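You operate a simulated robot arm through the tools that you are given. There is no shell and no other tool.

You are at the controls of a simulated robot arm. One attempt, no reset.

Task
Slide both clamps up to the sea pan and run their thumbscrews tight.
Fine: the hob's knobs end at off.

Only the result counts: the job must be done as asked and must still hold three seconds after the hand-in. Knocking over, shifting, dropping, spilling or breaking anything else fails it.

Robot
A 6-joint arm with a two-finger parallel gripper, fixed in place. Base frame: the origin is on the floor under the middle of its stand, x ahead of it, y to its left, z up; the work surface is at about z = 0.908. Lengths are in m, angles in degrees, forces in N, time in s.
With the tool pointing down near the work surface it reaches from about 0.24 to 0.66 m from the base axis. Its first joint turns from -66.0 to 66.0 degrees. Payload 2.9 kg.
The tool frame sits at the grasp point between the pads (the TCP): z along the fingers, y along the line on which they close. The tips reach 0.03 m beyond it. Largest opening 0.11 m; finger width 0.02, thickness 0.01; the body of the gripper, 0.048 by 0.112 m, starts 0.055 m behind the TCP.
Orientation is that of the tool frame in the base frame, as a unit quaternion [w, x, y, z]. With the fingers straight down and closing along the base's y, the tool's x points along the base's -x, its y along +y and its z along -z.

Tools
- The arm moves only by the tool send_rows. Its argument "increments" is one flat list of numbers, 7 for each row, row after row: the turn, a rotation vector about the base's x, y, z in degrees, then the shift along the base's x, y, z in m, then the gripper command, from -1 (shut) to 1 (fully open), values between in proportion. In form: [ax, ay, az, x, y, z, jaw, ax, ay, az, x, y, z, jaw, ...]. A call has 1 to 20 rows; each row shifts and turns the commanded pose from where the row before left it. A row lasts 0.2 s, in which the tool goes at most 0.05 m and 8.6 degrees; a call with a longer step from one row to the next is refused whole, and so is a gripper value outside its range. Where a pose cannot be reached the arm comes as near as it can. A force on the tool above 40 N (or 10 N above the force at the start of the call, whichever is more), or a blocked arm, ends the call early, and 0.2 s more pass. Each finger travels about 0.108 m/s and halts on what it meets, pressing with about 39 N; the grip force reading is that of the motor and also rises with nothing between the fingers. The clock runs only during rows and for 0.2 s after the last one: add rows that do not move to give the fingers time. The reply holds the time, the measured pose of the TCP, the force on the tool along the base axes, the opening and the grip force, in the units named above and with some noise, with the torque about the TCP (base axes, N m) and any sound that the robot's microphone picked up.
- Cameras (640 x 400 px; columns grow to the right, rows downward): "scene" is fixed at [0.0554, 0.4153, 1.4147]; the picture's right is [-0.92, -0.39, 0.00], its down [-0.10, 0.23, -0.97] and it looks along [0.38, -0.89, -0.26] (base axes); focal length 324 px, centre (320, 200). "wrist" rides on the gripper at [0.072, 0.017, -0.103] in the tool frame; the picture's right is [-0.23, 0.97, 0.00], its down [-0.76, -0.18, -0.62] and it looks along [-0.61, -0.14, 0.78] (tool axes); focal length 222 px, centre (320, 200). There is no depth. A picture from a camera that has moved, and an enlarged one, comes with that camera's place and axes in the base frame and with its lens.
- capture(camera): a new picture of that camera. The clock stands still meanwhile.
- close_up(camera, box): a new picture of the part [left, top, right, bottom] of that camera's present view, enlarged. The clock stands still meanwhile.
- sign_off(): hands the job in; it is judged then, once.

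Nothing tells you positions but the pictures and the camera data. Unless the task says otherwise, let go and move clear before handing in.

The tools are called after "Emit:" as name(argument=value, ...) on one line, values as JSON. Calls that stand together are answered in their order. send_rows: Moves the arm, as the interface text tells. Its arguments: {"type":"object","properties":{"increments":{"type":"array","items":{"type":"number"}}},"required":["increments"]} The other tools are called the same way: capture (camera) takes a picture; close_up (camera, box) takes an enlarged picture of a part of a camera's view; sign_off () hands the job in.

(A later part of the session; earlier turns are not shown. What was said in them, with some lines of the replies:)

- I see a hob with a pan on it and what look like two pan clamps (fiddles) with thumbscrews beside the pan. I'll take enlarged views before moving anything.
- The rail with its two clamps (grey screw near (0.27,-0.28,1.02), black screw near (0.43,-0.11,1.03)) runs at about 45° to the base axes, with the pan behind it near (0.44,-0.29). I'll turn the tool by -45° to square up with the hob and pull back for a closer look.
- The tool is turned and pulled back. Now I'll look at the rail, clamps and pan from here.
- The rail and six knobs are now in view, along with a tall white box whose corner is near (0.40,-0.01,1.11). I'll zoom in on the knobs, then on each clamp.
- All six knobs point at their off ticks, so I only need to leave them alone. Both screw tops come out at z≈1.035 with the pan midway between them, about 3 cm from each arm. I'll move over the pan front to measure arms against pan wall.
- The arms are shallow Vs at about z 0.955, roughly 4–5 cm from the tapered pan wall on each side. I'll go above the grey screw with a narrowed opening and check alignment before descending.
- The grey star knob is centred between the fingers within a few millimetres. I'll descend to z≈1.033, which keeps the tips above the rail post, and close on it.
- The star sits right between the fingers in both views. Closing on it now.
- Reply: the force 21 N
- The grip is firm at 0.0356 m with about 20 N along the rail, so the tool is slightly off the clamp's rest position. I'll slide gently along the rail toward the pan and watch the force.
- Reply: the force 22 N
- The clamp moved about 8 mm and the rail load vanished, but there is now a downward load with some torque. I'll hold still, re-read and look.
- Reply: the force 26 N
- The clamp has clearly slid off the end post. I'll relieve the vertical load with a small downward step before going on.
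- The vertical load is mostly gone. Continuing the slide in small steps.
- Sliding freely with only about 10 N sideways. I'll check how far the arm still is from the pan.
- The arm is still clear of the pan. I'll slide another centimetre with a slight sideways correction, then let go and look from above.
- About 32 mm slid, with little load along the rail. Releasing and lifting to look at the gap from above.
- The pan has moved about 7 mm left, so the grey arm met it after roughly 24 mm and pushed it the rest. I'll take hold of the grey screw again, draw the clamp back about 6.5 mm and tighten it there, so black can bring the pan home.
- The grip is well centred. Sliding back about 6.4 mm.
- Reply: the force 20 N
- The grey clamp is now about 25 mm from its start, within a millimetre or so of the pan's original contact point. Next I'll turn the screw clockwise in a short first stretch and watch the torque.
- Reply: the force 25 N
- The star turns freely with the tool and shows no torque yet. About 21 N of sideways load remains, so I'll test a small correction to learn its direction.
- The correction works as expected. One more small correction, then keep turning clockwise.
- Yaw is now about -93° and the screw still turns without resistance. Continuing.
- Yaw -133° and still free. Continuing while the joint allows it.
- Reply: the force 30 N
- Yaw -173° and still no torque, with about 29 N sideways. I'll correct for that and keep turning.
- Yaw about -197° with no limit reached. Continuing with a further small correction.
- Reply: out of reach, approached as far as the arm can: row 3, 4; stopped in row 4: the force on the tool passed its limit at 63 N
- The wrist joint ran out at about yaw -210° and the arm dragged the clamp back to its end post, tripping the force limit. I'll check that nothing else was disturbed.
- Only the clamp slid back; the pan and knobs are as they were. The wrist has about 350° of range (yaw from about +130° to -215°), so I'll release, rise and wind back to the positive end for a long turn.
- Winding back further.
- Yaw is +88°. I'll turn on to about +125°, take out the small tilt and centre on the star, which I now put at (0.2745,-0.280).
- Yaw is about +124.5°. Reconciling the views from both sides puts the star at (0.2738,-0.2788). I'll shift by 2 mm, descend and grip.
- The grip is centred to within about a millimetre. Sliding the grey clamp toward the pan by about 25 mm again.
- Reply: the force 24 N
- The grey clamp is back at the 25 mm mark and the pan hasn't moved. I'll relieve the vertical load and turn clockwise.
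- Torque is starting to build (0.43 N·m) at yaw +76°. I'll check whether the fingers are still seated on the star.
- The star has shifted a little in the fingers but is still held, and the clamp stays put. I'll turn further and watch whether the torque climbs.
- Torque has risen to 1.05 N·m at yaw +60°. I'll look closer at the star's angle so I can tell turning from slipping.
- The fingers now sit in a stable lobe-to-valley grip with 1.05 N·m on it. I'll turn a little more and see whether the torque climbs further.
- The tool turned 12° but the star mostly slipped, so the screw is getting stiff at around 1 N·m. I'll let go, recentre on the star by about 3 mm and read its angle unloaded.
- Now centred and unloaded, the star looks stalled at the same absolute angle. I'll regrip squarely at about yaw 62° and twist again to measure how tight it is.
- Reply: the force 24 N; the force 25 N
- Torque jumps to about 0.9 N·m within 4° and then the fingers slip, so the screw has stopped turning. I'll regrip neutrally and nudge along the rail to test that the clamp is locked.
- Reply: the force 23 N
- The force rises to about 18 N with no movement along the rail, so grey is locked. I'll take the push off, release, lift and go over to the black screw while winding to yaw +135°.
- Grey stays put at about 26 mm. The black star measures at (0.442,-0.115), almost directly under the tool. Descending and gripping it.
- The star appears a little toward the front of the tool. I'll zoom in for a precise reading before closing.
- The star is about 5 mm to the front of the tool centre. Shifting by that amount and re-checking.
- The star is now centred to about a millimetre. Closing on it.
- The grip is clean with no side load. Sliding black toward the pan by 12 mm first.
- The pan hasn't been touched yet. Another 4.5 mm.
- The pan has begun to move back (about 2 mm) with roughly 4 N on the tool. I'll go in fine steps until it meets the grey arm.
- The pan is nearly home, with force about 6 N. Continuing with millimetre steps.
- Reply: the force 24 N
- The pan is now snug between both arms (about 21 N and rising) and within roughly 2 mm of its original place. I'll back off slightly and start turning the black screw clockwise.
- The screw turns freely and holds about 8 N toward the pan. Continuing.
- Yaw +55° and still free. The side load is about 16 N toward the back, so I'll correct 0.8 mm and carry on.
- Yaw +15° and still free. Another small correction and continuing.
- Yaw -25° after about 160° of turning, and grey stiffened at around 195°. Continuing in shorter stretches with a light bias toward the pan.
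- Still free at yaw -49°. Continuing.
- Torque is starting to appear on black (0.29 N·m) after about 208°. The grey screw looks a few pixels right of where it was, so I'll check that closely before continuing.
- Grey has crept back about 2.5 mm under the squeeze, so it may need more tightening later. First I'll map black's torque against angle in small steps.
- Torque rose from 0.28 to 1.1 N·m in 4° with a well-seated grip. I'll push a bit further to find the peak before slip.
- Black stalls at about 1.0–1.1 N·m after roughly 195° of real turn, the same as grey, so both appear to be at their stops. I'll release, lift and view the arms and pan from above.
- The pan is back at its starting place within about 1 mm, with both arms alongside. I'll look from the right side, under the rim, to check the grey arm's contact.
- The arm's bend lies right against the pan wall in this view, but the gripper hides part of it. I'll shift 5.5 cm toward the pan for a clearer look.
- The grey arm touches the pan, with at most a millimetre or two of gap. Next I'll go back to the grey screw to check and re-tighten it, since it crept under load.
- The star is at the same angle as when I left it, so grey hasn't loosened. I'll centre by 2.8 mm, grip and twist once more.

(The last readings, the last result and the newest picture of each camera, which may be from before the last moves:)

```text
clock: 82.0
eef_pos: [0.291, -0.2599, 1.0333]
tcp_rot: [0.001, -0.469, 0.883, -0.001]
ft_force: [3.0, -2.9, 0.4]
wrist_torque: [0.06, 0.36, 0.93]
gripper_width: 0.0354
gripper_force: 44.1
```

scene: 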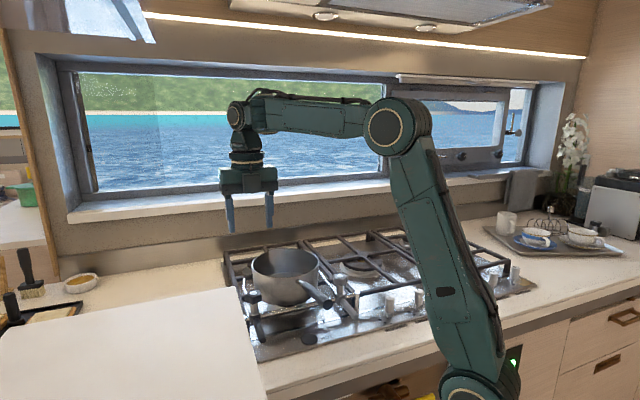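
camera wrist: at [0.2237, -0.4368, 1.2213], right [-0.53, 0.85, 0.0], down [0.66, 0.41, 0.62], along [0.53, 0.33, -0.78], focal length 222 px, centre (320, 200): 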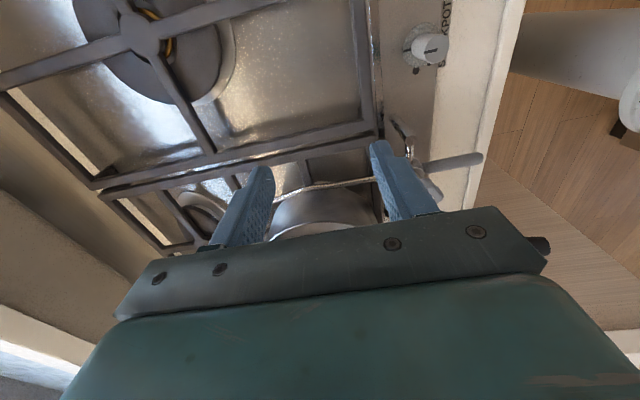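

Grey holds at 1.14 N·m with no further turn, so it is tight. Releasing it to go and inspect the black arm's contact from the left side.

Emit:
send_rows(increments=[0, 0, 0, 0, 0, 0, 0.2, 0, 0, 0, 0, 0, 0, 0.2, 0, 0, 0, 0, 0, 0.045, 0.2, 0, 0, 0, 0, 0, 0.045, 0.2, 0, 0, 0, 0, 0, 0.045, 0.2, 0, 0, 0, 0, 0, 0.045, 0.2, 0, 0, -8.3, 0.02223, 0.0049, 0, 0.2, 0, 0, -8.3, 0.02223, 0.0049, 0, 0.2, 0, 0, -8.3, 0.02223, 0.0049, 0, 0.2, 0, 0, -8.3, 0.02223, 0.0049, 0, 0.2, 0, 0, -8.3, 0.02223, 0.0049, 0, 0.2, 0, 0, -8.3, 0.02223, 0.0049, 0, 0.2, 0, 0, -8.3, 0.02223, 0.0049, 0, 0.2, 0, 0, -8.3, 0.02223, 0.0049, 0, 0.2, 0, 0, -8.3, 0.02223, 0.0049, 0, 0.2, 0, 0, -8.3, 0.02223, 0.0049, 0, 0.2, 0, 0, -8.3, 0.02223, 0.0049, 0, 0.2, 0, 0, -8.3, 0.02223, 0.0049, 0, 0.2])

Emit:
send_rows(increments=[0, 0, -8.3, 0, 0, 0, 0.2, 0, 0, -8.3, 0, 0, 0, 0.2, 0, 0, -8.3, 0, 0, 0, 0.2, 0, 0, -8.3, 0, 0, 0, 0.2, 0, 0, -8.3, 0, 0, 0, 0.2, 0, 0, -8.3, 0, 0, 0, 0.2, 0, 0, -8.3, 0, 0, 0, 0.2, 0, 0, -8.3, 0, 0, -0.0175, 0.2, 0, 0, -8.3, 0, 0, -0.0175, 0.2, 0, 0, -8.3, 0, 0, -0.0175, 0.2, 0, 0, -8.3, 0, 0, -0.0175, 0.2, 0, 0, 0, 0, 0, 0, 0.2])

Emit:
capture(camera="wrist")

Emit:
close_up(camera="wrist", box=[240, 60, 400, 180])

```text
clock: 85.8
eef_pos: [0.551, -0.1983, 1.2076]
tcp_rot: [0.0, 0.373, 0.928, -0.001]
ft_force: [-0.2, -0.3, -0.3]
wrist_torque: [0.01, 0.01, -0.03]
gripper_width: 0.0659
gripper_force: 0.1
out of reach, approached as far as the arm can: row 18
```

```text
clock: 88.4
eef_pos: [0.5523, -0.1976, 1.1372]
tcp_rot: [0.0, 0.924, 0.382, 0.001]
ft_force: [0.8, 0.1, -0.4]
wrist_torque: [-0.02, 0.0, 0.0]
gripper_width: 0.0661
gripper_force: 0.2
```

```text
taken
camera wrist: at [0.6156, -0.1595, 1.2395], right [0.53, -0.85, 0.0], down [-0.66, -0.41, 0.62], along [-0.53, -0.33, -0.78], focal length 222 px, centre (320, 200)
```

wrist: 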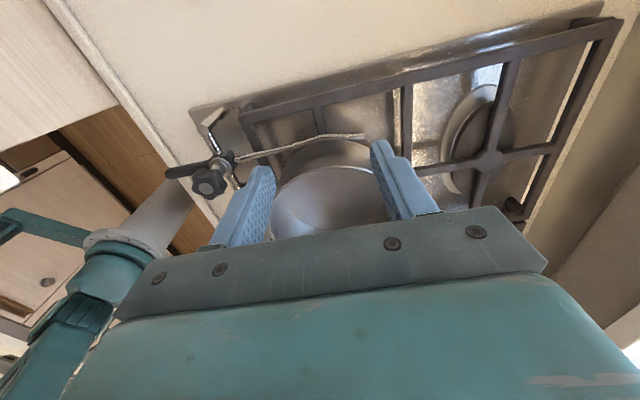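

```text
3.33 times, centred on (320, 120) of wrist
camera zoom: at [0.6156, -0.1595, 1.2395], right [0.53, -0.85, 0.0], down [-0.66, -0.41, 0.62], along [-0.53, -0.33, -0.78], focal length 740 px, centre (320, 467)
```

zoom: 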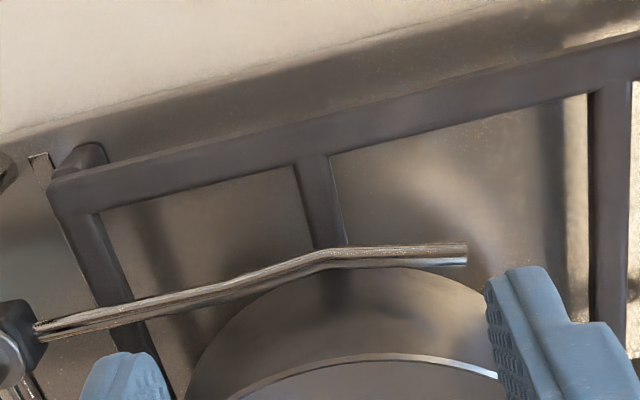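

Both arms lie against the pan wall, and the star angles show both screws at a hard stop. I'll raise the arm, move clear and check the pan, clamps and knobs one last time.

Emit:
send_rows(increments=[0, 0, 0, 0, 0, 0.04, 0.2, 0, 0, 0, 0, 0, 0.04, 0.2, 0, 0, 0, 0, 0, 0.04, 0.2, 0, 0, 8, -0.03, 0.02, 0.01, 0.2, 0, 0, 8, -0.03, 0.02, 0.01, 0.2, 0, 0, 8, -0.03, 0.02, 0.01, 0.2, 0, 0, 8, -0.03, 0.02, 0.01, 0.2, 0, 0, 8, -0.03, 0.02, 0.01, 0.2, 0, 0, 8, -0.03, 0.01, 0.01, 0.2, 0, 0, 8, -0.03, 0.01, 0, 0.2, 0, 0, 8, -0.03, 0.01, 0, 0.2, 0, 0, 8, 0, 0, 0, 0.2, 0, 0, 8, 0, 0, 0, 0.2, 0, 0, 8, 0, 0, 0, 0.2, 0, 0, 0, 0, 0, 0, 0.2])

Emit:
capture(camera="scene")

Emit:
close_up(camera="scene", box=[215, 235, 375, 335])

Emit:
capture(camera="wrist")

```text
clock: 91.6
eef_pos: [0.2925, -0.0606, 1.2951]
tcp_rot: [0.0, 0.398, 0.917, 0.0]
ft_force: [-0.4, -0.9, 0.0]
wrist_torque: [0.02, -0.01, 0.03]
gripper_width: 0.0661
gripper_force: 0.0
out of reach, approached as far as the arm can: row 2, 3
```

```text
taken
```

scene: 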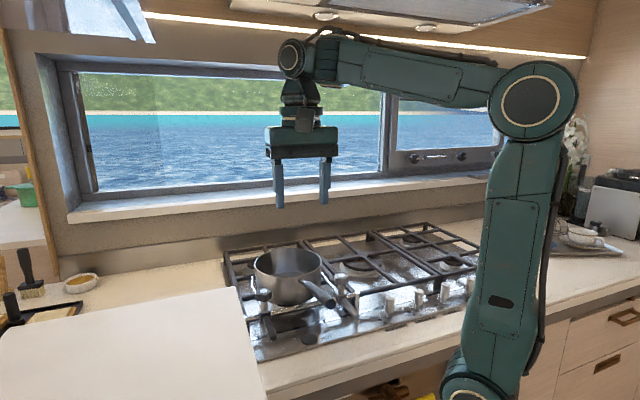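

```text
4.00 times, centred on (295, 285) of scene
camera zoom: at [0.0554, 0.4153, 1.4147], right [-0.92, -0.39, 0.0], down [-0.1, 0.23, -0.97], along [0.38, -0.89, -0.26], focal length 1295 px, centre (420, -140)
```

zoom: 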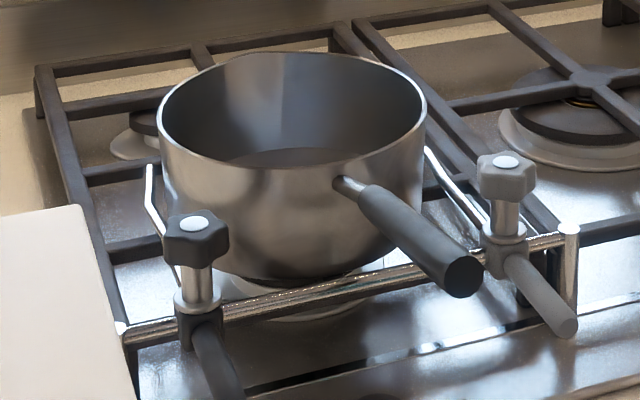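

```text
taken
camera wrist: at [0.2556, 0.0025, 1.397], right [0.87, 0.5, 0.0], down [0.39, -0.68, 0.62], along [0.31, -0.54, -0.78], focal length 222 px, centre (320, 200)
```

wrist: 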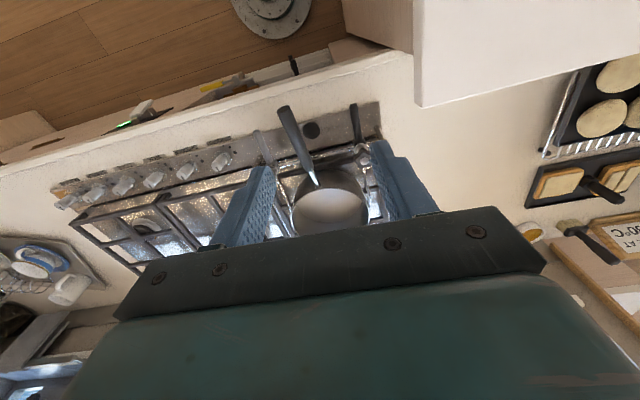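

The pan sits where it started, with both clamps against it and the arm clear above. A last look at the knobs before handing in.

Emit:
close_up(camera="wrist", box=[40, 140, 150, 220])

Emit:
close_up(camera="wrist", box=[130, 120, 260, 210])

Emit:
close_up(camera="wrist", box=[230, 80, 420, 240])

```text
5.00 times, centred on (95, 180) of wrist
camera zoom: at [0.2556, 0.0025, 1.397], right [0.87, 0.5, 0.0], down [0.39, -0.68, 0.62], along [0.31, -0.54, -0.78], focal length 1111 px, centre (1445, 300)
```

zoom: 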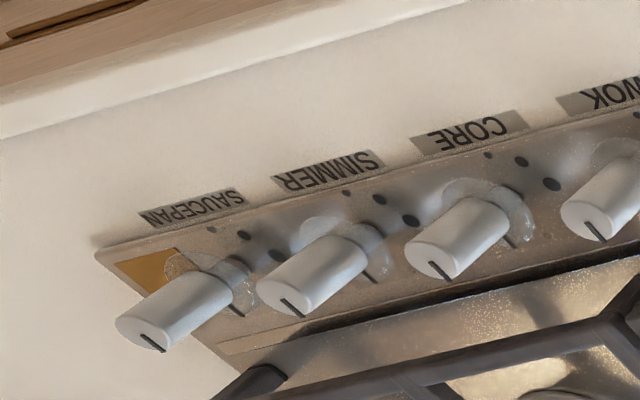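

```text
4.44 times, centred on (195, 165) of wrist
camera zoom: at [0.2556, 0.0025, 1.397], right [0.87, 0.5, 0.0], down [0.39, -0.68, 0.62], along [0.31, -0.54, -0.78], focal length 987 px, centre (876, 356)
```

zoom: 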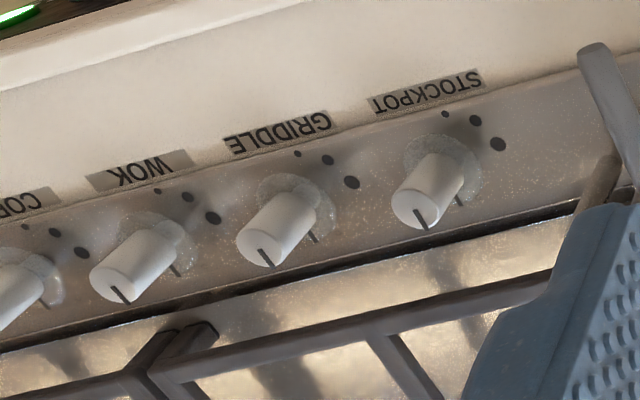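

```text
2.50 times, centred on (325, 160) of wrist
camera zoom: at [0.2556, 0.0025, 1.397], right [0.87, 0.5, 0.0], down [0.39, -0.68, 0.62], along [0.31, -0.54, -0.78], focal length 555 px, centre (308, 300)
```

zoom: 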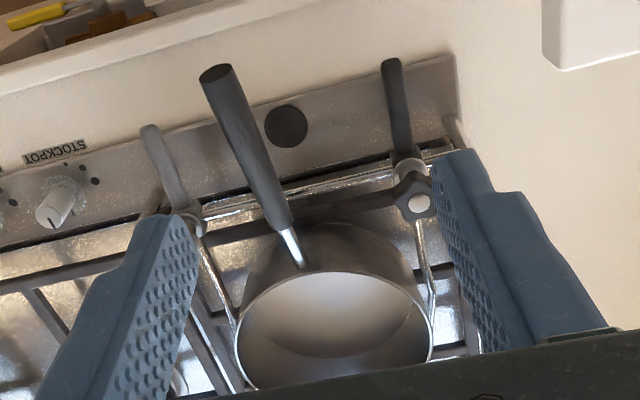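

All six knobs still point at their off ticks. The pan is in its original place with both arms against it, both thumbscrews are tight and the gripper is clear, so I'm handing in.

Emit:
sign_off()

```text
The job is handed in.
```

I slid both clamps up to the pan and ran both thumbscrews tight, then handed the job in. I haven't seen the judge's result.

- **Clamps:** both arms lie against the pan wall. From each side I could see a gap of a millimetre or two at most.
- **Thumbscrews:** each turned about 195° clockwise and then stopped. Neither star moved any further at about 1.1 N·m, which is as much as the grip could apply before slipping.
- **Grey clamp:** under the push from the black side it crept back about 2.5 mm after I had tightened it. It ended right at the pan. I twisted it again afterwards and it was still hard against its stop.
- **Pan:** my first slide of the grey clamp pushed it about 7 mm. Bringing the black clamp up moved it back to within about a millimetre of where it started, with the handle turned by less than half a degree.
- **Knobs:** all six still point at their off marks.

At one point the wrist joint ran out of travel while turning the grey screw and dragged that clamp back to its end post, tripping the force limit. I saw nothing else disturbed, and I slid it up again afterwards.
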